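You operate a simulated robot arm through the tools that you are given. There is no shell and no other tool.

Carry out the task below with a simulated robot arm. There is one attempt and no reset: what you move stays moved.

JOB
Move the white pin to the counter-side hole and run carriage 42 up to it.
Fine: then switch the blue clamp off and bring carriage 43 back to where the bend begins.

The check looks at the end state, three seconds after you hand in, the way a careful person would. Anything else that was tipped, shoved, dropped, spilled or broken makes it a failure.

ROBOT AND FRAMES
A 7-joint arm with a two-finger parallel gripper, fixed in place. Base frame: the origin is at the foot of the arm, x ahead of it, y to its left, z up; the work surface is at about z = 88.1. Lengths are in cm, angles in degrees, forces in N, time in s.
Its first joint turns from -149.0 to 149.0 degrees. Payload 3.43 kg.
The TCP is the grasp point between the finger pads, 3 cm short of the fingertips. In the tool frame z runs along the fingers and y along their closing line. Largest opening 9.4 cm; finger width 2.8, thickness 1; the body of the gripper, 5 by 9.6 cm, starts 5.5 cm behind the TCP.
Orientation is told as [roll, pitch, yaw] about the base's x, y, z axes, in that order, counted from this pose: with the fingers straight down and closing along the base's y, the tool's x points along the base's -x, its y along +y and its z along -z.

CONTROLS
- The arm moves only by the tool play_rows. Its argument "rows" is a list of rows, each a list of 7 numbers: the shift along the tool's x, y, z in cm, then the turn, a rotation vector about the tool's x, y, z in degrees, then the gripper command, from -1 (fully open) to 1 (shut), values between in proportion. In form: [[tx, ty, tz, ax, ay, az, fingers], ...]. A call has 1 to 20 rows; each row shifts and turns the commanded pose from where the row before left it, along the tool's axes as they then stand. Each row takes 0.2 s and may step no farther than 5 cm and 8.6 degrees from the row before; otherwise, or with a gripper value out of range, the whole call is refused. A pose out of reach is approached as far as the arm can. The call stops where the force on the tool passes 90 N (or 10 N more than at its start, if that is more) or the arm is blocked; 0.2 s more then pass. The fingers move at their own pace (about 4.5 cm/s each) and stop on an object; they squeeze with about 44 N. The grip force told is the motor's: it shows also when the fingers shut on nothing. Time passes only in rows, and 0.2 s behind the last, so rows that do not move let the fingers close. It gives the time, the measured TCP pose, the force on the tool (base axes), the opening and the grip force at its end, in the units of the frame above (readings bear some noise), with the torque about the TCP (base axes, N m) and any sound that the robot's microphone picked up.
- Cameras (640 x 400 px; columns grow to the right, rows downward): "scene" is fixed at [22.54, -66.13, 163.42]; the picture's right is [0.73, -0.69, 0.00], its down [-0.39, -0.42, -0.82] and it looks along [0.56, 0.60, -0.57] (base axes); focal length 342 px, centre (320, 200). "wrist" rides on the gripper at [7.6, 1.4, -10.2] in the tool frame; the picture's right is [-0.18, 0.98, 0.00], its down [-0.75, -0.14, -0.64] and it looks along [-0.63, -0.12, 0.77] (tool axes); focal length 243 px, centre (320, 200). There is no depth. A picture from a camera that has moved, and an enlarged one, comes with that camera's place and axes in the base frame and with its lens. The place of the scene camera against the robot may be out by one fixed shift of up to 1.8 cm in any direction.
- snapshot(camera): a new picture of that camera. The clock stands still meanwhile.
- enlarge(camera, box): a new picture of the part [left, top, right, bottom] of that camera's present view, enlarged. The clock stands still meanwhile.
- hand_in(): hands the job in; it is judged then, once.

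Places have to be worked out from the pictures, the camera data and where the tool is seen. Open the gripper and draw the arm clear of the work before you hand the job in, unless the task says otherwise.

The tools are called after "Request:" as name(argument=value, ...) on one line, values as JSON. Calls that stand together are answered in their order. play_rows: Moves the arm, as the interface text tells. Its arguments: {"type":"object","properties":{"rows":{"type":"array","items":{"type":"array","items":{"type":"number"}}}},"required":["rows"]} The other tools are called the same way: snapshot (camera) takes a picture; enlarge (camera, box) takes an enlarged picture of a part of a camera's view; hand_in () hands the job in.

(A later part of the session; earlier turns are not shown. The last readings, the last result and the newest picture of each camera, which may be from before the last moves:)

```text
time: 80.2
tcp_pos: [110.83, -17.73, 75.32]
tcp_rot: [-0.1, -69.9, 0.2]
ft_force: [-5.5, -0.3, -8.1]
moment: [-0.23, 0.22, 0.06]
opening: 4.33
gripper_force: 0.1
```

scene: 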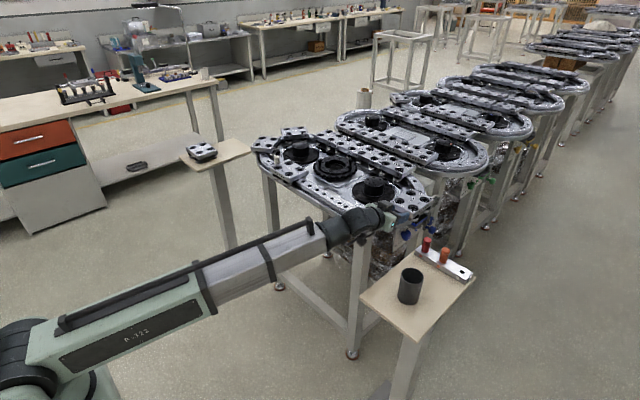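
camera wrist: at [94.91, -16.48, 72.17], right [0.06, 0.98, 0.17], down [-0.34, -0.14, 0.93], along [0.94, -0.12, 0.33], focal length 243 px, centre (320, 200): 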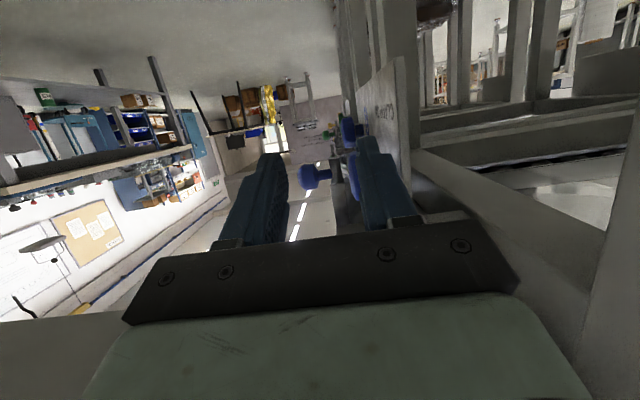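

Contact: about 10 N pushing the finger back and down, as expected. I press slightly more and start rolling: forward along the finger in small steps.

Request:
play_rows(rows=[[-0.1, 0, 0, 0, 0, 0, 0.064], [0, 0, 0.2, 0, 0, 0, 0.064], [0, 0, 0.2, 0, 0, 0, 0.064], [0, 0, 0.2, 0, 0, 0, 0.064], [0, 0, 0, 0, 0, 0, 0.064]])

Request:
enlarge(camera="scene", box=[390, 215, 430, 245])

```text
time: 81.4
tcp_pos: [111.41, -17.84, 75.11]
tcp_rot: [-0.1, -69.9, 0.1]
ft_force: [-15.7, -0.8, -23.3]
moment: [-0.5, 0.43, 0.56]
opening: 4.33
gripper_force: 0.0
```

```text
13.33 times, centred on (410, 230) of scene
camera zoom: at [22.54, -66.13, 163.42], right [0.73, -0.69, 0.0], down [-0.39, -0.42, -0.82], along [0.56, 0.6, -0.57], focal length 4560 px, centre (-880, -200)
```

zoom: 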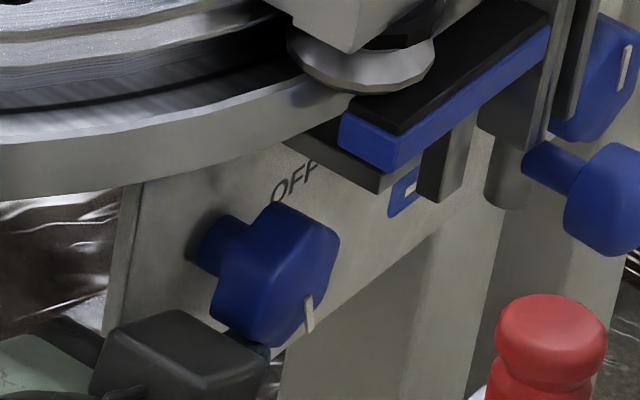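

The pointer has begun to swing toward OFF. I continue rolling forward.

Request:
play_rows(rows=[[0, 0, 0.25, 0, 0, 0, 0.064], [0, 0, 0.25, 0, 0, 0, 0.064], [0, 0, 0.25, 0, 0, 0, 0.064], [0, 0, 0.25, 0, 0, 0, 0.064], [0, 0, 0, 0, 0, 0, 0.064]])

Request:
enlarge(camera="scene", box=[390, 215, 430, 245])

```text
time: 82.6
tcp_pos: [112.42, -17.85, 74.66]
tcp_rot: [0.0, -69.8, 0.1]
ft_force: [-18.6, -1.2, -34.1]
moment: [-0.84, 0.23, 0.02]
opening: 4.31
gripper_force: 0.0
```

```text
13.33 times, centred on (410, 230) of scene
camera zoom: at [22.54, -66.13, 163.42], right [0.73, -0.69, 0.0], down [-0.39, -0.42, -0.82], along [0.56, 0.6, -0.57], focal length 4560 px, centre (-880, -200)
```

zoom: 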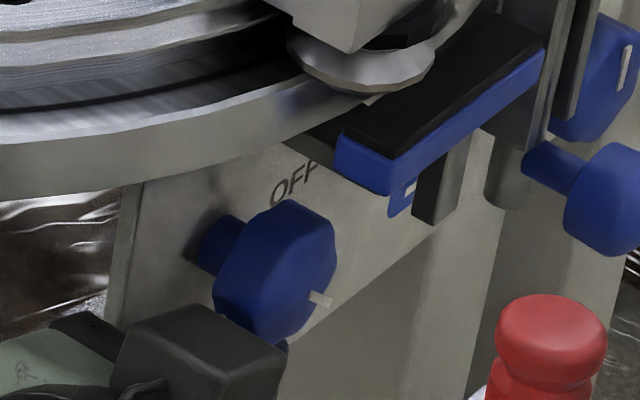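

Working well — pointer ~45–50° round and the clamp bar is already pulling back from the wheel. I continue.

Request:
play_rows(rows=[[0, 0, 0.25, 0, 0, 0, 0.064], [0, 0, 0.25, 0, 0, 0, 0.064], [0, 0, 0.25, 0, 0, 0, 0.064], [0, 0, 0.25, 0, 0, 0, 0.064], [0, 0, 0, 0, 0, 0, 0.064]])

Request:
enlarge(camera="scene", box=[390, 215, 430, 245])

```text
time: 83.8
tcp_pos: [113.41, -17.95, 74.27]
tcp_rot: [0.2, -69.7, 0.1]
ft_force: [-15.5, -1.3, -42.3]
moment: [-1.12, -0.08, 0.41]
opening: 4.34
gripper_force: 0.1
```

```text
13.33 times, centred on (410, 230) of scene
camera zoom: at [22.54, -66.13, 163.42], right [0.73, -0.69, 0.0], down [-0.39, -0.42, -0.82], along [0.56, 0.6, -0.57], focal length 4560 px, centre (-880, -200)
```

zoom: 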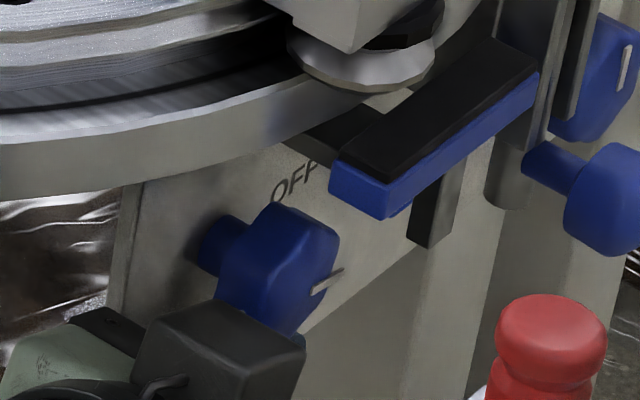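

The pointer now lies along +x, same as the green and yellow OFF knobs, and the clamp bar has dropped away. I lower the finger off the knob and re-check.

Request:
play_rows(rows=[[0.15, 0, 0, 0, 0, 0, 0.064], [0.25, 0, 0, 0, 0, 0, 0.064], [0.5, 0, 0, 0, 0, 0, 0.064], [0, 0, -0.9, 0, 0, 0, 0.064], [0, 0, -1.8, 0, 0, 0, 0.064], [0, 0, -1.8, 0, 0, 0, 0.064], [0, 0, 0, 0, 0, 0, 0.064]])

Request:
enlarge(camera="scene", box=[390, 215, 430, 245])

Request:
enlarge(camera="scene", box=[398, 222, 422, 242])

```text
time: 85.4
tcp_pos: [108.83, -17.93, 75.41]
tcp_rot: [-0.1, -70.0, 0.1]
ft_force: [-0.5, -0.3, 0.1]
moment: [-0.01, 0.01, 0.0]
opening: 4.38
gripper_force: 0.0
```

```text
13.33 times, centred on (410, 230) of scene
camera zoom: at [22.54, -66.13, 163.42], right [0.73, -0.69, 0.0], down [-0.39, -0.42, -0.82], along [0.56, 0.6, -0.57], focal length 4560 px, centre (-880, -200)
```

zoom: 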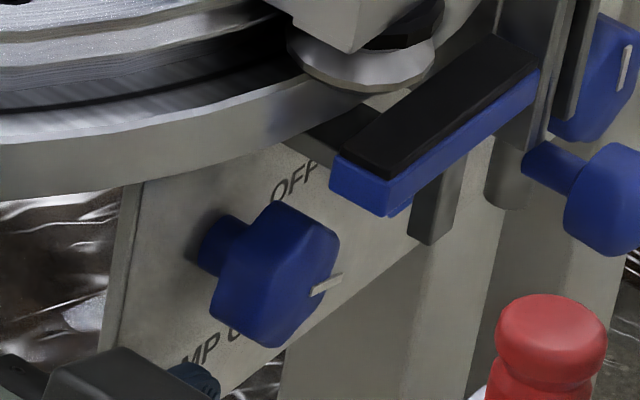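

```text
16.00 times, centred on (410, 232) of scene
camera zoom: at [22.54, -66.13, 163.42], right [0.73, -0.69, 0.0], down [-0.39, -0.42, -0.82], along [0.56, 0.6, -0.57], focal length 5472 px, centre (-1120, -312)
```

zoom: 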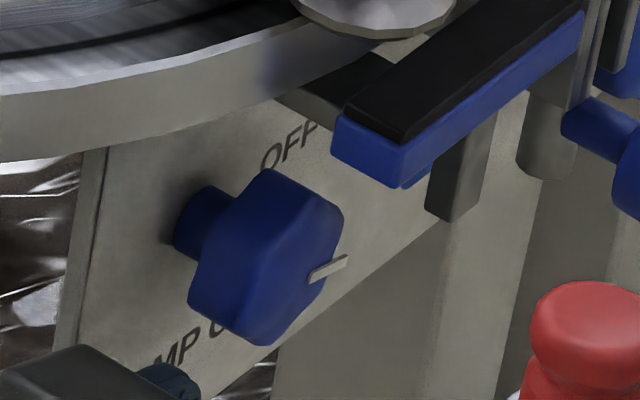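

Request:
enlarge(camera="scene", box=[404, 231, 414, 241])

Request:
enlarge(camera="scene", box=[468, 181, 480, 193])

Request:
enlarge(camera="scene", box=[513, 144, 525, 156])

```text
16.00 times, centred on (409, 236) of scene
camera zoom: at [22.54, -66.13, 163.42], right [0.73, -0.69, 0.0], down [-0.39, -0.42, -0.82], along [0.56, 0.6, -0.57], focal length 5472 px, centre (-1104, -376)
```

zoom: 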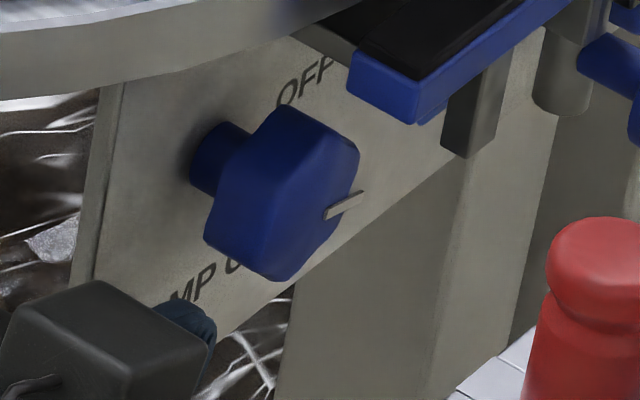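

```text
16.00 times, centred on (474, 187) of scene
camera zoom: at [22.54, -66.13, 163.42], right [0.73, -0.69, 0.0], down [-0.39, -0.42, -0.82], along [0.56, 0.6, -0.57], focal length 5472 px, centre (-2144, 408)
```

zoom: 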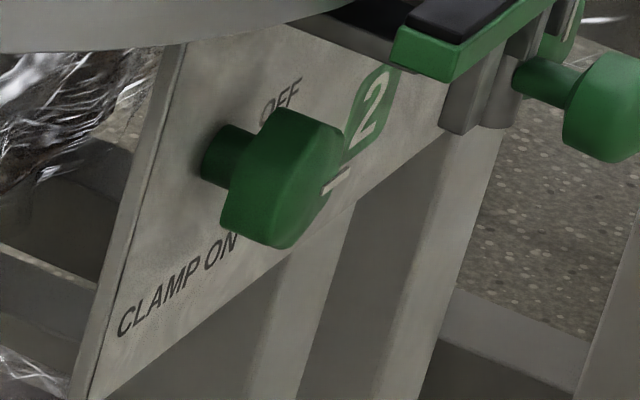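

```text
16.00 times, centred on (519, 150) of scene
camera zoom: at [22.54, -66.13, 163.42], right [0.73, -0.69, 0.0], down [-0.39, -0.42, -0.82], along [0.56, 0.6, -0.57], focal length 5472 px, centre (-2864, 1000)
```

zoom: 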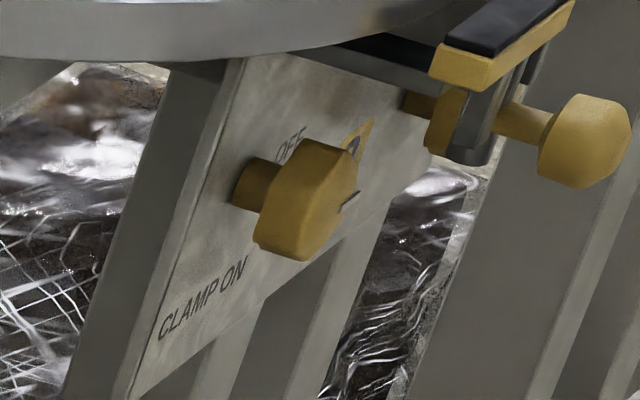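

After release the pointer rests ~7° short of OFF (green's is exactly along +x). I'll bring the finger level (horizontal) under the knob and press up: flat-to-flat contact should square it to exactly OFF.

Request:
play_rows(rows=[[1.36, 0, -0.21, 0, 0, 0, 0.064], [1.36, 0, -0.21, 0, 0, 0, 0.064], [0, 0, 0, 0, -6.67, 0, 0.064], [0, 0, 0, 0, -6.67, 0, 0.064], [0, 0, 0, 0, -6.67, 0, 0.064], [0.4, 0, 0, 0, 0, 0, 0.064], [0, 0, 0, 0, 0, 0, 0.064]])

Request:
snapshot(camera="wrist")

Request:
enlarge(camera="scene", box=[290, 190, 470, 310])

```text
time: 87.0
tcp_pos: [107.42, -17.92, 72.39]
tcp_rot: [-116.5, -90.0, 116.6]
ft_force: [0.3, -0.2, -0.1]
moment: [-0.01, -0.04, 0.04]
opening: 4.43
gripper_force: 0.1
```

```text
taken
camera wrist: at [97.24, -16.47, 64.81], right [0.0, 0.98, 0.18], down [-0.64, -0.14, 0.75], along [0.77, -0.12, 0.63], focal length 243 px, centre (320, 200)
```

wrist: 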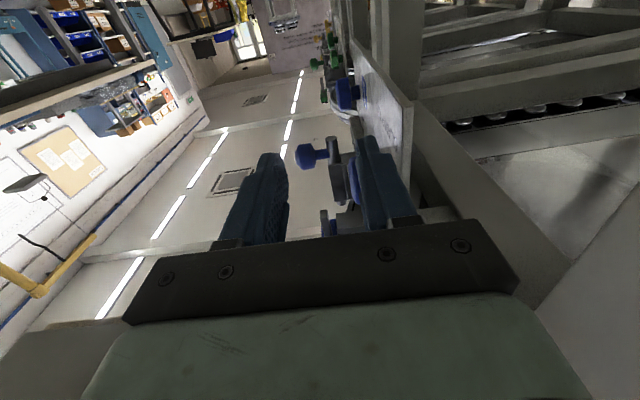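

```text
3.33 times, centred on (380, 250) of scene
camera zoom: at [22.54, -66.13, 163.42], right [0.73, -0.69, 0.0], down [-0.39, -0.42, -0.82], along [0.56, 0.6, -0.57], focal length 1140 px, centre (120, 33)
```

zoom: 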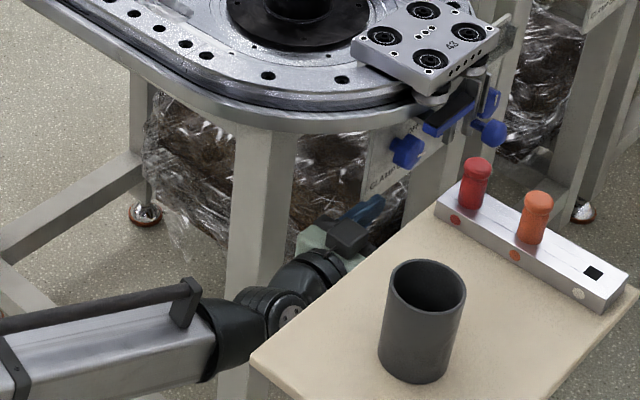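

Level now, no contact. I go forward 4.5 cm under the knob, then raise until contact and press.

Request:
play_rows(rows=[[0, 0, 1.5, 0, 0, 0, 0.064], [0, 0, 1.5, 0, 0, 0, 0.064], [0, 0, 1.5, 0, 0, 0, 0.064], [-0.3, 0, 0, 0, 0, 0, 0.064], [-0.3, 0, 0, 0, 0, 0, 0.064], [-0.3, 0, 0, 0, 0, 0, 0.064], [-0.2, 0, 0, 0, 0, 0, 0.064], [0, 0, 0, 0, 0, 0, 0.064]])

Request:
play_rows(rows=[[-0.15, 0, 0, 0, 0, 0, 0.064], [-0.15, 0, 0, 0, 0, 0, 0.064], [0, 0, 0, 0, 0, 0, 0.064]])

Request:
enlarge(camera="scene", box=[398, 222, 422, 242])

```text
time: 88.8
tcp_pos: [112.01, -17.92, 73.71]
tcp_rot: [-42.4, -90.0, 42.4]
ft_force: [-0.1, 0.8, -0.1]
moment: [-0.01, -0.02, 0.01]
opening: 4.4
gripper_force: 0.0
```

```text
time: 89.6
tcp_pos: [111.93, -17.93, 73.82]
tcp_rot: [-34.8, -90.0, 34.9]
ft_force: [0.2, -1.3, 0.1]
moment: [0.0, 0.02, -0.03]
opening: 4.42
gripper_force: 0.1
```

```text
16.00 times, centred on (410, 232) of scene
camera zoom: at [22.54, -66.13, 163.42], right [0.73, -0.69, 0.0], down [-0.39, -0.42, -0.82], along [0.56, 0.6, -0.57], focal length 5472 px, centre (-1120, -312)
```

zoom: 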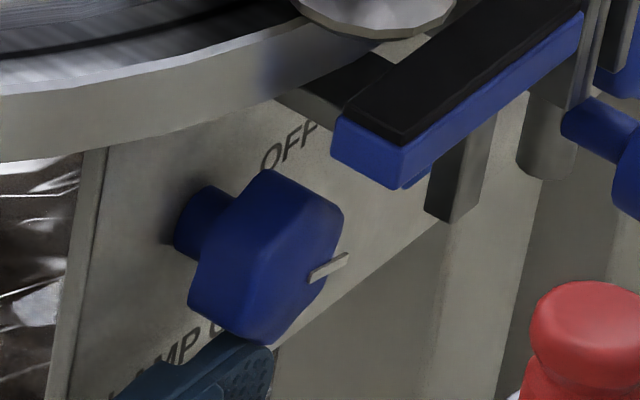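

Request:
play_rows(rows=[[-0.15, 0, 0, 0, 0, 0, 0.064], [-0.15, 0, 0, 0, 0, 0, 0.064], [0, 0, 0, 0, 0, 0, 0.064]])

Request:
play_rows(rows=[[-0.12, 0, 0, 0, 0, 0, 0.064], [-0.12, 0, 0, 0, 0, 0, 0.064], [0, 0, 0, 0, 0, 0, 0.064]])

Request:
enlarge(camera="scene", box=[398, 222, 422, 242])

```text
time: 90.4
tcp_pos: [111.86, -18.0, 74.17]
tcp_rot: [-24.5, -89.9, 24.5]
ft_force: [1.2, -0.5, -1.6]
moment: [0.02, 0.04, 0.0]
opening: 4.41
gripper_force: 0.0
```

```text
time: 91.2
tcp_pos: [112.11, -17.89, 74.12]
tcp_rot: [-16.9, -89.7, 16.9]
ft_force: [1.1, -0.1, -20.4]
moment: [-0.47, 0.54, -0.18]
opening: 4.47
gripper_force: 0.4
```

```text
16.00 times, centred on (410, 232) of scene
camera zoom: at [22.54, -66.13, 163.42], right [0.73, -0.69, 0.0], down [-0.39, -0.42, -0.82], along [0.56, 0.6, -0.57], focal length 5472 px, centre (-1120, -312)
```

zoom: 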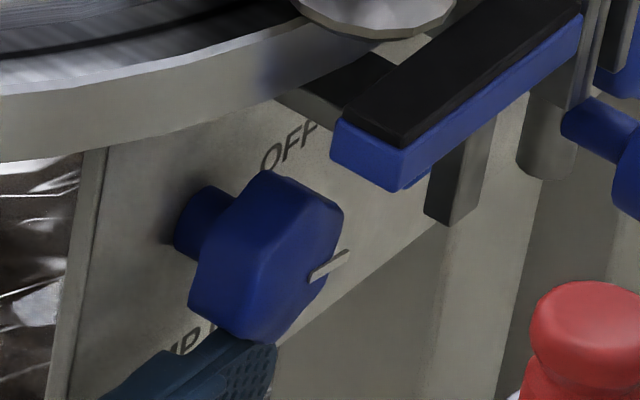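

Pressing 20 N already squares the pointer to +x. I press a bit more to settle it, then lower straight off.

Request:
play_rows(rows=[[-0.12, 0, 0, 0, 0, 0, 0.064], [-0.08, 0, 0, 0, 0, 0, 0.064], [0, 0, 0, 0, 0, 0, 0.064]])

Request:
play_rows(rows=[[0.2, 0, 0, 0, 0, 0, 0.064], [0.3, 0, 0, 0, 0, 0, 0.064], [0.5, 0, 0, 0, 0, 0, 0.064], [0.8, 0, 0, 0, 0, 0, 0.064], [0, 0, 0, 0, 0, 0, 0.064]])

Request:
enlarge(camera="scene", box=[398, 222, 422, 242])

```text
time: 92.0
tcp_pos: [111.99, -18.0, 74.19]
tcp_rot: [-11.6, -89.5, 11.6]
ft_force: [3.5, 2.6, -38.2]
moment: [-0.88, 1.01, 0.54]
opening: 4.56
gripper_force: 1.0
```

```text
time: 93.2
tcp_pos: [111.91, -17.87, 72.89]
tcp_rot: [161.5, -90.0, -161.4]
ft_force: [-0.2, 0.1, 0.1]
moment: [0.0, -0.02, 0.01]
opening: 4.41
gripper_force: 0.1
```

```text
16.00 times, centred on (410, 232) of scene
camera zoom: at [22.54, -66.13, 163.42], right [0.73, -0.69, 0.0], down [-0.39, -0.42, -0.82], along [0.56, 0.6, -0.57], focal length 5472 px, centre (-1120, -312)
```

zoom: 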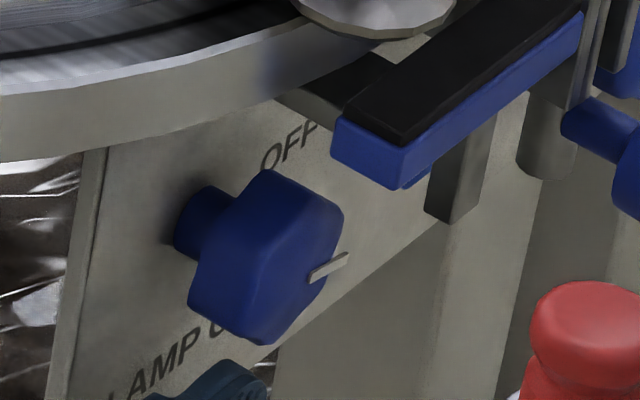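

The knob rests at the same spot as before — evidently its OFF stop — and the clamp bar is clear of the wheel. I retract straight back (−x) out from under the table edge.

Request:
play_rows(rows=[[0, 0, -1.5, 0, 0, 0, 0.064], [0, 0, -2, 0, 0, 0, 0.064], [0, 0, -2, 0, 0, 0, 0.064], [0, 0, -2, 0, 0, 0, 0.064], [0, 0, -2, 0, 0, 0, 0.064], [0, 0, -2, 0, 0, 0, 0.064], [0, 0, -2, 0, 0, 0, 0.064], [0, 0, -1.5, 0, 0, 0, 0.064], [0, 0, 0, 0, 0, 0, 0.064]])

Request:
enlarge(camera="scene", box=[250, 170, 470, 310])

```text
time: 95.2
tcp_pos: [96.9, -17.85, 72.78]
tcp_rot: [-43.0, -89.9, 43.0]
ft_force: [-1.1, -0.7, -0.7]
moment: [0.0, 0.01, -0.03]
opening: 4.39
gripper_force: 0.2
```

```text
2.86 times, centred on (360, 240) of scene
camera zoom: at [22.54, -66.13, 163.42], right [0.73, -0.69, 0.0], down [-0.39, -0.42, -0.82], along [0.56, 0.6, -0.57], focal length 977 px, centre (206, 86)
```

zoom: 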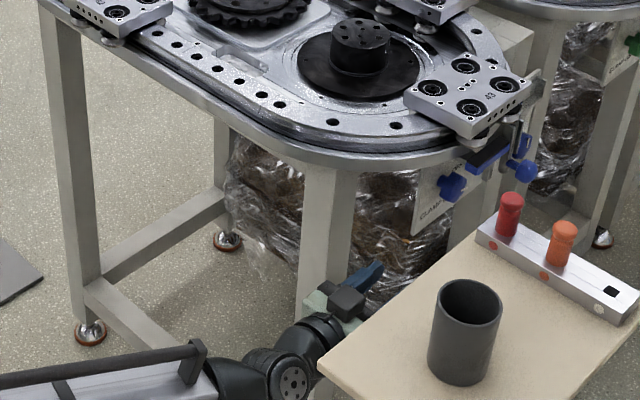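

Out and clear. I tilt back to 20° below horizontal and rise straight up to z≈93, then further.

Request:
play_rows(rows=[[0, 0, 0, 0, 6.67, 0, 0.064], [0, 0, 0, 0, 6.67, 0, 0.064], [0, 0, 0, 0, 6.67, 0, 0.064], [-2.35, 0, -0.855, 0, 0, 0, 0.064], [-2.35, 0, -0.855, 0, 0, 0, 0.064], [-2.35, 0, -0.855, 0, 0, 0, 0.064], [-2.35, 0, -0.855, 0, 0, 0, 0.064], [-2.35, 0, -0.855, 0, 0, 0, 0.064], [-2.35, 0, -0.855, 0, 0, 0, 0.064], [-2.35, 0, -0.855, 0, 0, 0, 0.064], [-2.35, 0, -0.855, 0, 0, 0, 0.064], [-2.35, 0, -0.855, 0, 0, 0, 0.064], [-2.35, 0, -0.855, 0, 0, 0, 0.064], [-2.35, 0, -0.855, 0, 0, 0, 0.064], [-2.35, 0, -0.855, 0, 0, 0, 0.064], [0, 0, 0, 0, 0, 0, 0.064]])

Request:
enlarge(camera="scene", box=[310, 150, 450, 250])

```text
time: 98.6
tcp_pos: [97.01, -17.93, 102.76]
tcp_rot: [-0.1, -69.9, 0.1]
ft_force: [0.3, -0.1, -0.3]
moment: [-0.05, -0.02, 0.01]
opening: 4.39
gripper_force: 0.0
```

```text
4.00 times, centred on (380, 200) of scene
camera zoom: at [22.54, -66.13, 163.42], right [0.73, -0.69, 0.0], down [-0.39, -0.42, -0.82], along [0.56, 0.6, -0.57], focal length 1368 px, centre (80, 200)
```

zoom: 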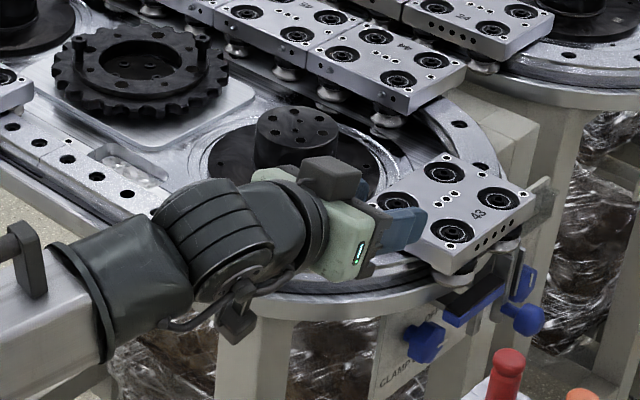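

The clamp is off and the tool is clear. Now I look closely at the rail near the start of the bend (near straight/−y bend junction) to locate where the bend begins.

Request:
play_rows(rows=[[-1.5, 0, -2, 0, 7, 0, 1], [-1.5, 0, -2, 0, 7, 0, 1], [-1.5, 0, -2, 0, 7, 0, 1], [0, 2, -2, 0, 7, 0, 1], [0, 4, 0, 0, 7, 0, 1], [0, 4, 0, 0, 0, 0, 1], [0, 4, 0, 0, 0, 0, 1], [0, 4, 0, 0, 0, 0, 1], [0, 2, 0, 0, 0, 0, 1], [0, 0, 0, 0, 0, 0, 1]])

Request:
snapshot(camera="wrist")

```text
time: 100.8
tcp_pos: [92.06, 2.18, 110.75]
tcp_rot: [0.1, -35.0, 0.0]
ft_force: [-0.1, 0.2, 0.2]
moment: [0.0, -0.01, -0.02]
opening: 0.0
gripper_force: 32.7
```

```text
taken
camera wrist: at [80.01, 3.63, 114.82], right [0.15, 0.98, 0.1], down [0.25, -0.14, 0.96], along [0.96, -0.12, -0.27], focal length 243 px, centre (320, 200)
```

wrist: 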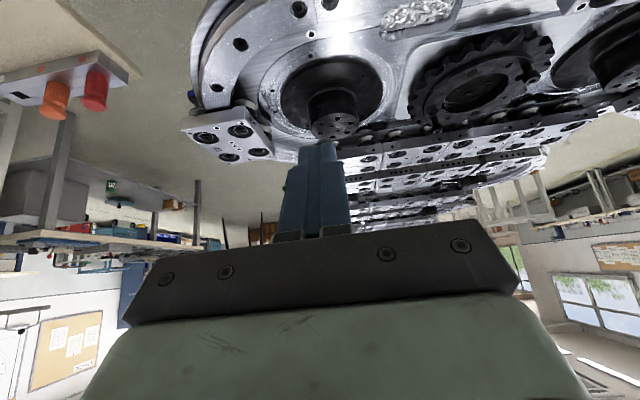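

Request:
play_rows(rows=[[0, 0, -1, 0, 7.5, 0, 1], [-0.5, -0.5, -1, 0, 7.5, 0, 1], [-0.5, -0.5, -1, 0, 7.5, 0, 1], [-0.5, -0.5, -1, 0, 7.5, 0, 1], [-0.5, -0.5, -1, 0, 0, 0, 1], [0, 0, 0, 0, 0, 0, 1]])

Request:
snapshot(camera="wrist")

Request:
enlarge(camera="wrist", box=[200, 0, 420, 150])

```text
time: 102.2
tcp_pos: [92.39, 0.15, 116.04]
tcp_rot: [0.0, -4.9, 0.0]
ft_force: [0.8, -0.2, 0.1]
moment: [0.0, -0.01, -0.01]
opening: 0.01
gripper_force: 32.9
```

```text
taken
camera wrist: at [83.96, 1.55, 125.57], right [0.18, 0.98, 0.02], down [0.7, -0.14, 0.7], along [0.69, -0.12, -0.71], focal length 243 px, centre (320, 200)
```

wrist: 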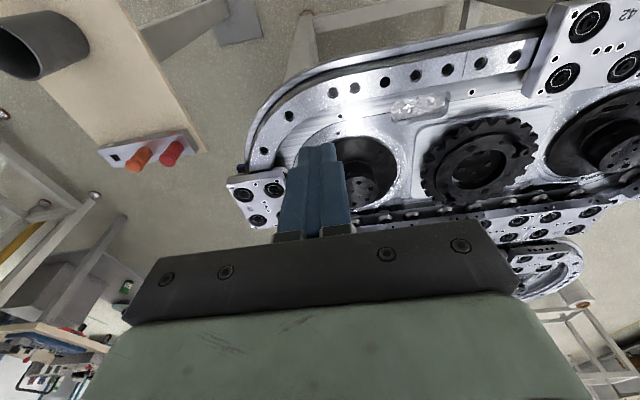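

```text
2.67 times, centred on (310, 75) of wrist
camera zoom: at [83.96, 1.55, 125.57], right [0.18, 0.98, 0.02], down [0.7, -0.14, 0.7], along [0.69, -0.12, -0.71], focal length 647 px, centre (347, 533)
```

zoom: 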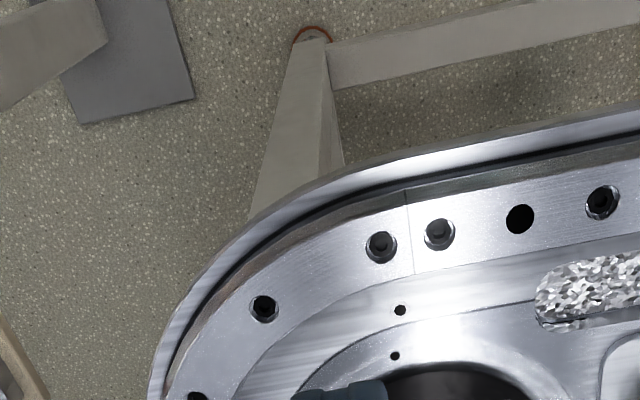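

The rail joint where the straight ends and the bend begins is at about (97.0, 3.1). Carriage 43 must come round from mid-bend to be centred there. I'll press the closed fingertips on its top near the leading end and draw it round; first I move above that point.

Request:
play_rows(rows=[[0, 0, 0, 0, -7, 0, 1], [0, 0, 0, 0, -7, 0, 1], [0, 0, 0, 0, -7, 0, 1], [0, 0, 0, 0, -7, 0, 1], [0, 0, 0, 0, -7, 0, 1], [0, 0, 0, 4.5, 0, 5.36, 1], [-0.471, -1.463, 2.844, 0, 0, 0, 1], [-0.471, -1.463, 2.844, 0, 0, 0, 1], [-0.471, -1.463, 2.844, 0, 0, 0, 1], [-0.471, -1.463, 2.844, 0, 0, 0, 1], [-0.471, -1.463, 2.844, 0, 0, 0, 1], [-0.471, -1.463, 2.844, 0, 0, 0, 1], [-0.471, -1.463, 2.844, 0, 0, 0, 1], [-0.471, -1.463, 2.844, 0, 0, 0, 1], [0, 0, 0, 0, 0, 0, 1]])

Request:
snapshot(camera="wrist")

Request:
enlarge(camera="scene", box=[350, 140, 460, 230])

```text
time: 105.4
tcp_pos: [108.27, -13.64, 100.97]
tcp_rot: [-0.1, -40.1, -7.0]
ft_force: [0.3, -0.7, -1.1]
moment: [0.01, 0.04, 0.0]
opening: 0.0
gripper_force: 33.3
```

```text
taken
camera wrist: at [96.18, -10.67, 103.91], right [0.26, 0.96, 0.12], down [0.15, -0.16, 0.98], along [0.95, -0.24, -0.18], focal length 243 px, centre (320, 200)
```

wrist: 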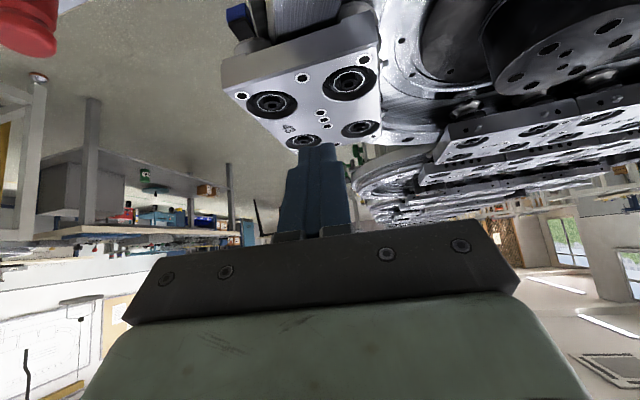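

```text
4.44 times, centred on (405, 185) of scene
camera zoom: at [22.54, -66.13, 163.42], right [0.73, -0.69, 0.0], down [-0.39, -0.42, -0.82], along [0.56, 0.6, -0.57], focal length 1520 px, centre (-58, 267)
```

zoom: 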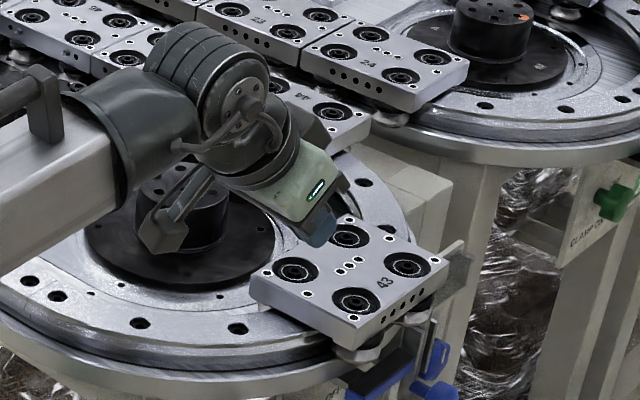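

I'm above 43's leading part. I descend to touch its top plate gently.

Request:
play_rows(rows=[[0.643, 0, 0.766, 0, 0, 0, 1], [0.643, 0, 0.766, 0, 0, 0, 1], [0.643, 0, 0.766, 0, 0, 0, 1], [0.129, 0, 0.153, 0, 0, 0, 1], [0, 0, 0, 0, 0, 0, 1]])

Request:
play_rows(rows=[[0.096, 0, 0.115, 0, 0, 0, 1], [0.096, 0, 0.115, 0, 0, 0, 1], [0.096, 0, 0.115, 0, 0, 0, 1], [0, 0, 0, 0, 0, 0, 1]])

Request:
play_rows(rows=[[0.064, 0, 0.077, 0, 0, 0, 1], [0.064, 0, 0.077, 0, 0, 0, 1], [0, 0, 0, 0, 0, 0, 1]])

```text
time: 106.6
tcp_pos: [108.35, -13.67, 97.89]
tcp_rot: [0.1, -40.0, -7.0]
ft_force: [0.1, -0.1, 0.6]
moment: [-0.01, 0.0, -0.02]
opening: 0.0
gripper_force: 32.9
```

```text
time: 107.6
tcp_pos: [108.24, -13.57, 97.27]
tcp_rot: [0.0, -39.9, -7.0]
ft_force: [0.1, -0.3, 0.2]
moment: [-0.03, -0.02, 0.02]
opening: 0.0
gripper_force: 33.2
```

```text
time: 108.4
tcp_pos: [108.34, -13.61, 97.13]
tcp_rot: [-0.1, -40.0, -7.0]
ft_force: [-0.1, 0.8, 0.2]
moment: [0.01, -0.01, 0.01]
opening: 0.02
gripper_force: 32.9
```

Still no contact; I keep lowering in small steps.

Request:
play_rows(rows=[[0.096, 0, 0.115, 0, 0, 0, 1], [0.096, 0, 0.115, 0, 0, 0, 1], [0, 0, 0, 0, 0, 0, 1]])

Request:
play_rows(rows=[[0.096, 0, 0.115, 0, 0, 0, 1], [0.096, 0, 0.115, 0, 0, 0, 1], [0, 0, 0, 0, 0, 0, 1]])

Request:
enlarge(camera="scene", box=[380, 160, 450, 220])

Request:
enlarge(camera="wrist", box=[200, 60, 420, 220])

```text
time: 109.2
tcp_pos: [108.27, -13.54, 96.73]
tcp_rot: [0.1, -40.0, -7.0]
ft_force: [-0.4, 0.1, -0.3]
moment: [0.02, 0.04, 0.0]
opening: 0.0
gripper_force: 33.2
```

```text
time: 110.0
tcp_pos: [108.32, -13.53, 96.7]
tcp_rot: [-0.1, -40.1, -7.0]
ft_force: [0.1, 0.5, 14.6]
moment: [-0.05, -0.15, 0.02]
opening: 0.01
gripper_force: 33.3
```

```text
6.67 times, centred on (415, 190) of scene
camera zoom: at [22.54, -66.13, 163.42], right [0.73, -0.69, 0.0], down [-0.39, -0.42, -0.82], along [0.56, 0.6, -0.57], focal length 2280 px, centre (-313, 267)
```

zoom: 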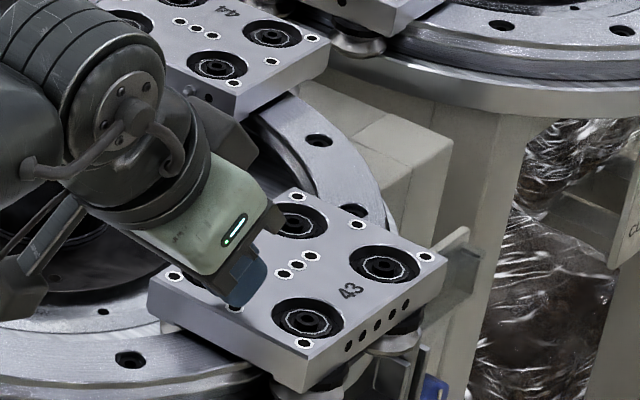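

```text
2.50 times, centred on (310, 140) of wrist
camera zoom: at [96.18, -10.69, 99.58], right [0.26, 0.96, 0.12], down [0.14, -0.16, 0.98], along [0.96, -0.24, -0.18], focal length 606 px, centre (345, 350)
```

zoom: 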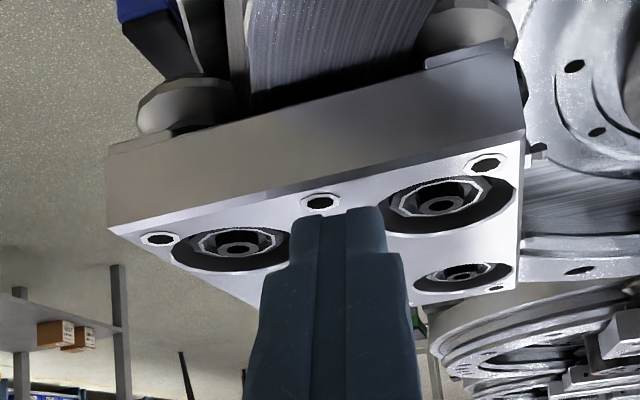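

Contact on 43's top plate (15 N, between the leading hubs). I press a little more and draw it along the arc in small steps.

Request:
play_rows(rows=[[0.09, 0, 0.107, 0, 0, 0, 1], [0.3, 0.113, -0.248, 0, 0, 0, 1], [0.591, 0.226, -0.496, 0, 0, 0, 1], [0.591, 0.226, -0.496, 0, 0, 0, 1], [0, 0, 0, 0, 0, 0, 1]])

Request:
enlarge(camera="scene", box=[380, 160, 450, 220])

Request:
enlarge(camera="wrist", box=[200, 60, 420, 220])

```text
time: 111.2
tcp_pos: [106.37, -12.85, 96.65]
tcp_rot: [-0.1, -40.3, -7.0]
ft_force: [2.1, -5.0, 37.1]
moment: [-0.16, -0.41, -0.53]
opening: 0.0
gripper_force: 33.3
```

```text
6.67 times, centred on (415, 190) of scene
camera zoom: at [22.54, -66.13, 163.42], right [0.73, -0.69, 0.0], down [-0.39, -0.42, -0.82], along [0.56, 0.6, -0.57], focal length 2280 px, centre (-313, 267)
```

zoom: 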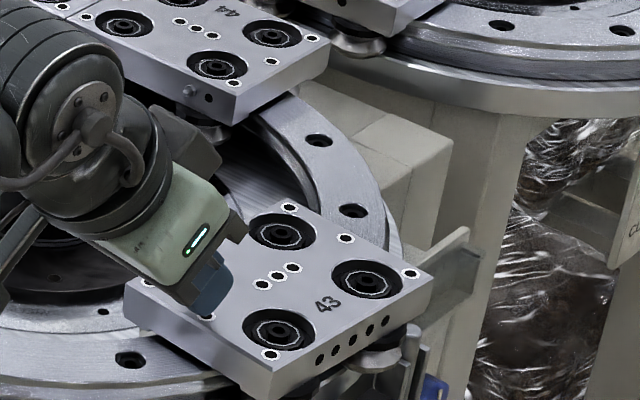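

```text
2.50 times, centred on (310, 140) of wrist
camera zoom: at [94.25, -9.92, 99.5], right [0.26, 0.96, 0.12], down [0.14, -0.16, 0.98], along [0.96, -0.24, -0.17], focal length 606 px, centre (345, 350)
```

zoom: 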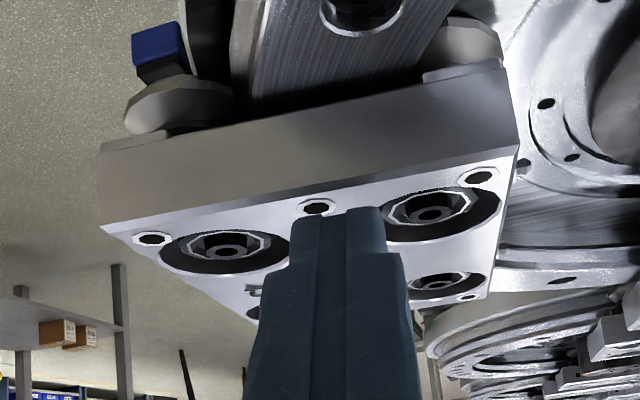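

43 follows the fingertips nicely. I continue round the arc.

Request:
play_rows(rows=[[0.582, 0.35, -0.489, 0, 0, 0, 1], [0.582, 0.35, -0.489, 0, 0, 0, 1], [0.582, 0.35, -0.489, 0, 0, 0, 1], [0.582, 0.35, -0.489, 0, 0, 0, 1], [0.582, 0.35, -0.489, 0, 0, 0, 1], [0.582, 0.35, -0.489, 0, 0, 0, 1], [0, 0, 0, 0, 0, 0, 1]])

Request:
enlarge(camera="scene", box=[350, 160, 450, 240])

Request:
enlarge(camera="wrist", box=[200, 40, 420, 200])

```text
time: 112.8
tcp_pos: [101.99, -10.09, 96.05]
tcp_rot: [-0.1, -39.6, -7.1]
ft_force: [-2.7, 0.0, 0.6]
moment: [0.01, 0.07, -0.01]
opening: 0.01
gripper_force: 32.6
```

```text
5.00 times, centred on (400, 200) of scene
camera zoom: at [22.54, -66.13, 163.42], right [0.73, -0.69, 0.0], down [-0.39, -0.42, -0.82], along [0.56, 0.6, -0.57], focal length 1710 px, centre (-80, 200)
```

zoom: 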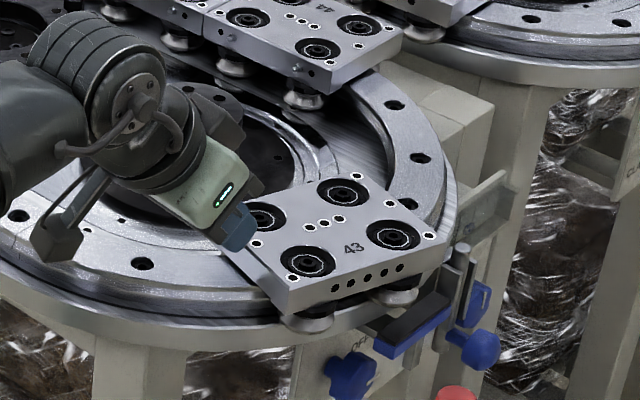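

```text
2.50 times, centred on (310, 120) of wrist
camera zoom: at [89.91, -7.16, 99.1], right [0.26, 0.96, 0.12], down [0.15, -0.16, 0.97], along [0.95, -0.24, -0.19], focal length 606 px, centre (345, 400)
```

zoom: 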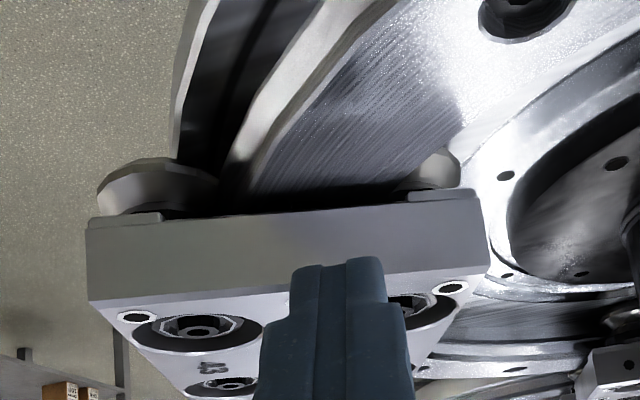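

The fingertips slid off the leading edge after moving 43 by about 20° (now θ≈70°). I lift, step further in over the plate's middle, and press again.

Request:
play_rows(rows=[[-0.579, 0, -0.69, 0, 0, 0, 1], [-0.579, 0, -0.69, 0, 0, 0, 1], [-0.721, -0.363, 0.605, 0, 0, 0, 1], [-0.721, -0.363, 0.605, 0, 0, 0, 1], [-0.721, -0.363, 0.605, 0, 0, 0, 1], [-0.721, -0.363, 0.605, 0, 0, 0, 1], [0.514, 0, 0.613, 0, 0, 0, 1], [0.129, 0, 0.153, 0, 0, 0, 1], [0, 0, 0, 0, 0, 0, 1]])

Request:
enlarge(camera="wrist", box=[200, 40, 420, 200])

```text
time: 114.8
tcp_pos: [105.71, -12.0, 97.14]
tcp_rot: [0.0, -39.9, -7.0]
ft_force: [0.6, -0.2, 0.1]
moment: [0.02, 0.01, -0.03]
opening: 0.03
gripper_force: 33.1
```

```text
2.50 times, centred on (310, 120) of wrist
camera zoom: at [93.61, -9.13, 100.12], right [0.26, 0.96, 0.12], down [0.15, -0.16, 0.98], along [0.95, -0.24, -0.18], focal length 606 px, centre (345, 400)
```

zoom: 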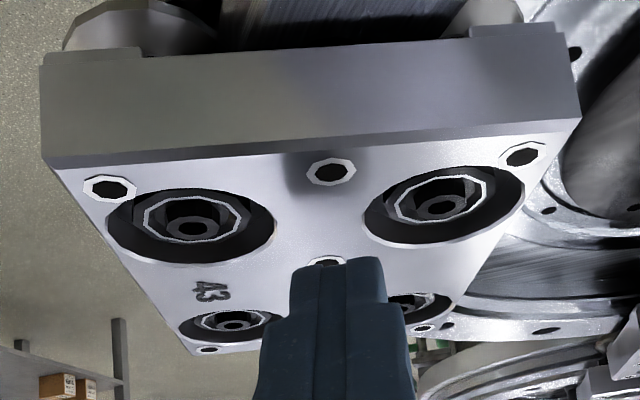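

Request:
play_rows(rows=[[0.129, 0, 0.153, 0, 0, 0, 1], [0.129, 0, 0.153, 0, 0, 0, 1], [0.129, 0, 0.153, 0, 0, 0, 1], [0.129, 0, 0.153, 0, 0, 0, 1], [0, 0, 0, 0, 0, 0, 1]])

```text
time: 116.0
tcp_pos: [105.65, -12.07, 96.68]
tcp_rot: [-0.2, -40.2, -7.0]
ft_force: [-1.9, -1.1, 22.1]
moment: [-0.11, -0.2, -0.06]
opening: 0.0
gripper_force: 32.9
```

Firm contact (22 N). I press a touch more and drag slowly along the arc.

Request:
play_rows(rows=[[0.11, 0, 0.131, 0, 0, 0, 1], [0.21, 0.124, -0.18, 0, 0, 0, 1], [0.4286, 0.2486, -0.3597, 0, 0, 0, 1], [0.4286, 0.2486, -0.3597, 0, 0, 0, 1], [0.4286, 0.2486, -0.3597, 0, 0, 0, 1], [0.4, 0.28, -0.34, 0, 0, 0, 1], [0, 0, 0, 0, 0, 0, 1]])

Request:
enlarge(camera="wrist", box=[200, 40, 420, 200])

Request:
enlarge(camera="scene", box=[350, 160, 450, 240])

```text
time: 117.6
tcp_pos: [103.42, -10.62, 96.74]
tcp_rot: [0.0, -40.8, -6.9]
ft_force: [6.0, -4.8, 51.4]
moment: [-0.19, -0.66, -0.73]
opening: 0.01
gripper_force: 33.1
```

```text
2.50 times, centred on (310, 120) of wrist
camera zoom: at [91.27, -7.67, 99.44], right [0.26, 0.96, 0.12], down [0.13, -0.16, 0.98], along [0.96, -0.24, -0.17], focal length 606 px, centre (345, 400)
```

zoom: 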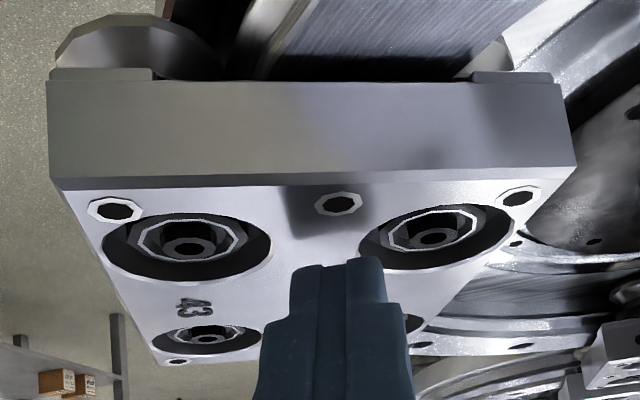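

```text
5.00 times, centred on (400, 200) of scene
camera zoom: at [22.54, -66.13, 163.42], right [0.73, -0.69, 0.0], down [-0.39, -0.42, -0.82], along [0.56, 0.6, -0.57], focal length 1710 px, centre (-80, 200)
```

zoom: 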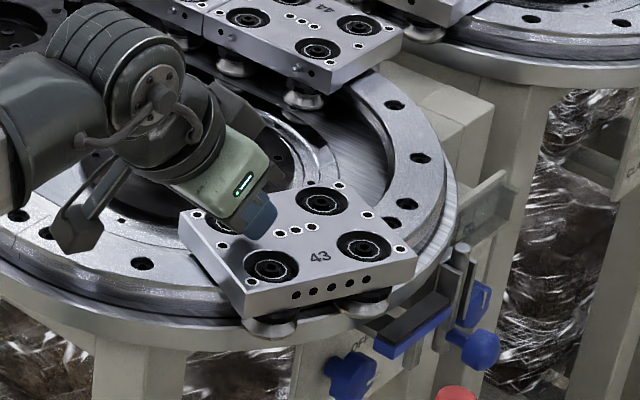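

43 keeps coming round (some creep of the contact). I continue the arc.

Request:
play_rows(rows=[[0.376, 0.3538, -0.3155, 0, 0, 0, 1], [0.376, 0.3538, -0.3155, 0, 0, 0, 1], [0.376, 0.3538, -0.3155, 0, 0, 0, 1], [0.376, 0.3538, -0.3155, 0, 0, 0, 1], [0.376, 0.3538, -0.3155, 0, 0, 0, 1], [0, 0, 0, 0, 0, 0, 1]])

Request:
enlarge(camera="wrist", box=[200, 40, 420, 200])

Request:
enlarge(camera="scene", box=[340, 160, 440, 240])

```text
time: 119.0
tcp_pos: [101.18, -8.57, 96.67]
tcp_rot: [-0.1, -40.7, -7.0]
ft_force: [2.4, -5.4, 52.4]
moment: [-0.24, -0.6, -0.71]
opening: 0.0
gripper_force: 33.0
```

```text
2.50 times, centred on (310, 120) of wrist
camera zoom: at [89.04, -5.62, 99.45], right [0.26, 0.96, 0.12], down [0.13, -0.16, 0.98], along [0.96, -0.24, -0.17], focal length 606 px, centre (345, 400)
```

zoom: 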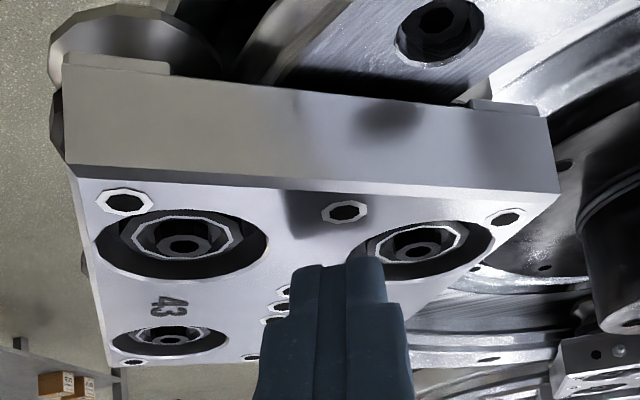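

```text
5.00 times, centred on (390, 200) of scene
camera zoom: at [22.54, -66.13, 163.42], right [0.73, -0.69, 0.0], down [-0.39, -0.42, -0.82], along [0.56, 0.6, -0.57], focal length 1710 px, centre (-30, 200)
```

zoom: 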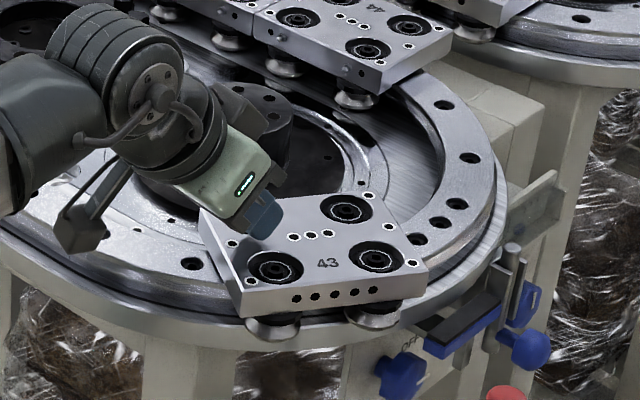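

No slip this time. I continue around the arc in two more segments.

Request:
play_rows(rows=[[0.3273, 0.411, -0.2746, 0, 0, 0, 1], [0.3273, 0.411, -0.2746, 0, 0, 0, 1], [0.3273, 0.411, -0.2746, 0, 0, 0, 1], [0.3273, 0.411, -0.2746, 0, 0, 0, 1], [0.3273, 0.411, -0.2746, 0, 0, 0, 1], [0, 0, 0, 0, 0, 0, 1]])

Request:
enlarge(camera="wrist", box=[200, 40, 420, 200])

Request:
enlarge(camera="scene", box=[330, 160, 430, 240])

```text
time: 120.4
tcp_pos: [99.23, -6.16, 96.65]
tcp_rot: [0.1, -40.8, -7.1]
ft_force: [6.4, -3.1, 54.0]
moment: [-0.18, -0.71, -0.71]
opening: 0.0
gripper_force: 33.3
```

```text
2.50 times, centred on (310, 120) of wrist
camera zoom: at [87.19, -3.31, 99.43], right [0.26, 0.96, 0.12], down [0.13, -0.16, 0.98], along [0.96, -0.24, -0.17], focal length 606 px, centre (345, 400)
```

zoom: 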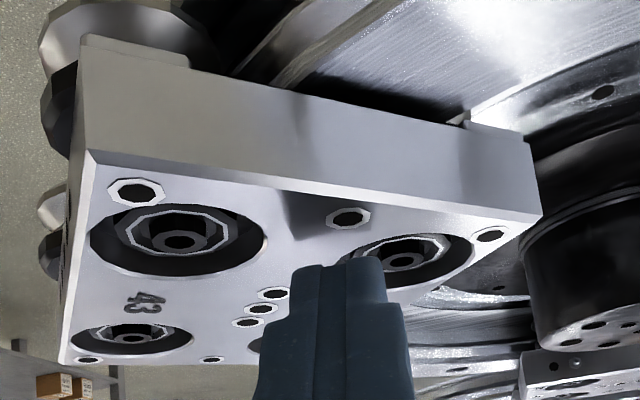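

```text
5.00 times, centred on (380, 200) of scene
camera zoom: at [22.54, -66.13, 163.42], right [0.73, -0.69, 0.0], down [-0.39, -0.42, -0.82], along [0.56, 0.6, -0.57], focal length 1710 px, centre (20, 200)
```

zoom: 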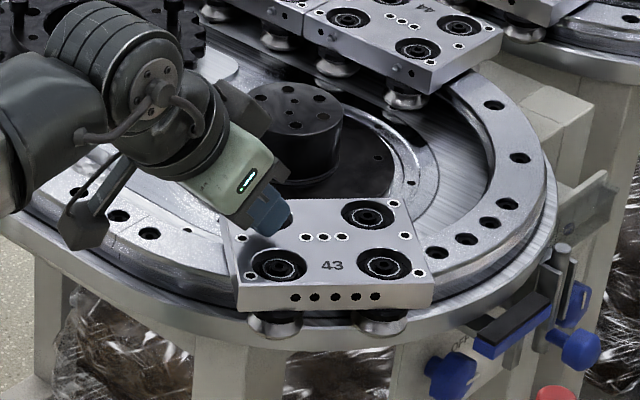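

43 is now at θ≈50° from the bend start, and its trailing face is within reach. I lift off and go behind its trailing edge to push it the rest of the way.

Request:
play_rows(rows=[[-0.643, 0, -0.766, 0, 0, 0, 1], [-0.643, 0, -0.766, 0, 0, 0, 1], [-0.643, 0, -0.766, 0, 0, 0, 1], [-0.643, 0, -0.766, 0, 0, 0, 1], [-1.081, -1.157, 0.907, 0, 0, 0, 1], [-1.081, -1.157, 0.907, 0, 0, 0, 1], [-1.081, -1.157, 0.907, 0, 0, 0, 1], [-1.081, -1.157, 0.907, 0, 0, 0, 1], [-1.081, -1.157, 0.907, 0, 0, 0, 1], [-1.081, -1.157, 0.907, 0, 0, 0, 1], [-1.081, -1.157, 0.907, 0, 0, 0, 1], [0, 0, 0, 0, 0, 0, 1]])

Request:
snapshot(camera="wrist")

Request:
enlarge(camera="scene", box=[340, 160, 440, 240])

```text
time: 123.0
tcp_pos: [108.06, -15.49, 100.25]
tcp_rot: [0.0, -39.9, -7.0]
ft_force: [-0.9, -0.2, -0.1]
moment: [-0.02, 0.0, 0.03]
opening: 0.0
gripper_force: 31.9
```

```text
taken
camera wrist: at [96.0, -12.59, 103.15], right [0.26, 0.96, 0.12], down [0.15, -0.16, 0.98], along [0.95, -0.24, -0.18], focal length 243 px, centre (320, 200)
```

wrist: 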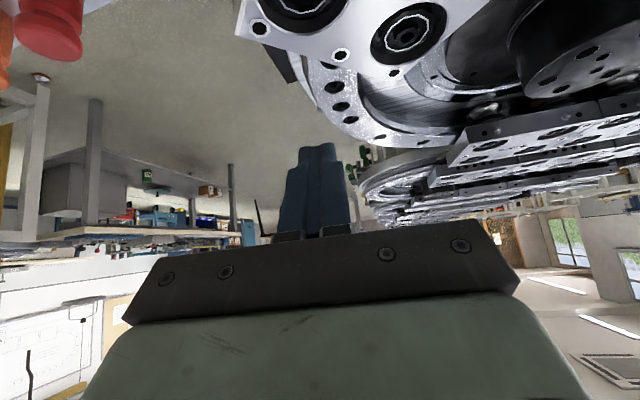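

```text
5.00 times, centred on (390, 200) of scene
camera zoom: at [22.54, -66.13, 163.42], right [0.73, -0.69, 0.0], down [-0.39, -0.42, -0.82], along [0.56, 0.6, -0.57], focal length 1710 px, centre (-30, 200)
```

zoom: 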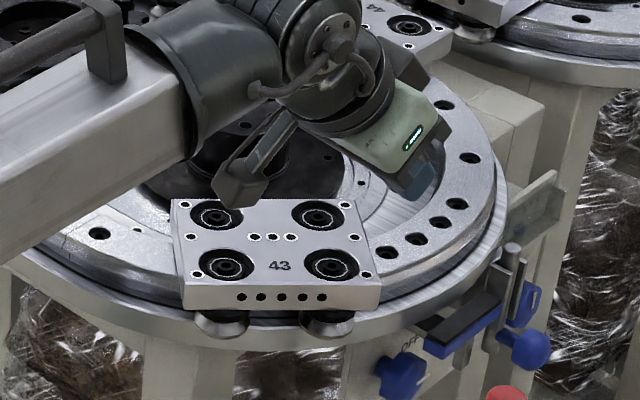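

43 stayed at about θ≈48°. The fingertips are ~2.5 cm behind its trailing face; I descend there to plate height.

Request:
play_rows(rows=[[0.65, 0, 0.774, 0, 0, 0, 1], [0.65, 0, 0.774, 0, 0, 0, 1], [0.65, 0, 0.774, 0, 0, 0, 1], [0.65, 0, 0.774, 0, 0, 0, 1], [0.58, 0, 0.69, 0, 0, 0, 1], [0, 0, 0, 0, 0, 0, 1]])

Request:
snapshot(camera="wrist")

Request:
enlarge(camera="scene", box=[340, 160, 440, 240])

```text
time: 124.4
tcp_pos: [108.02, -15.43, 95.2]
tcp_rot: [-0.1, -40.0, -7.0]
ft_force: [-0.2, 0.4, 0.2]
moment: [0.05, 0.01, -0.01]
opening: 0.0
gripper_force: 33.0
```

```text
taken
camera wrist: at [95.95, -12.57, 98.2], right [0.26, 0.96, 0.12], down [0.15, -0.16, 0.98], along [0.95, -0.24, -0.18], focal length 243 px, centre (320, 200)
```

wrist: 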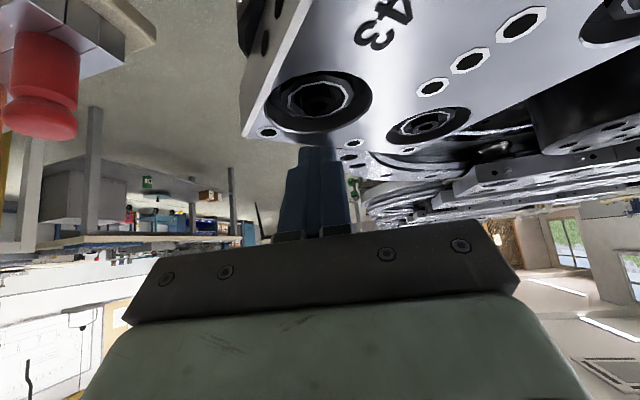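

```text
5.00 times, centred on (390, 200) of scene
camera zoom: at [22.54, -66.13, 163.42], right [0.73, -0.69, 0.0], down [-0.39, -0.42, -0.82], along [0.56, 0.6, -0.57], focal length 1710 px, centre (-30, 200)
```

zoom: 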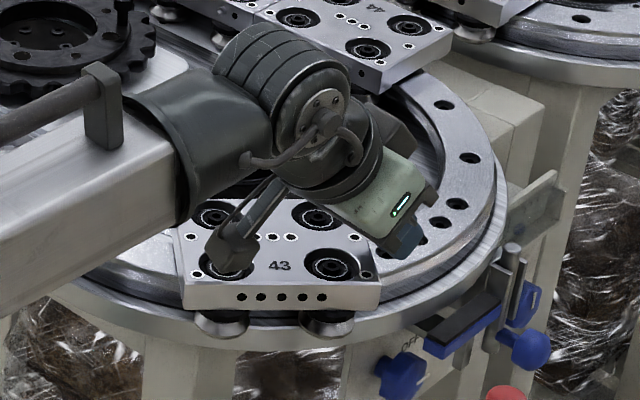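

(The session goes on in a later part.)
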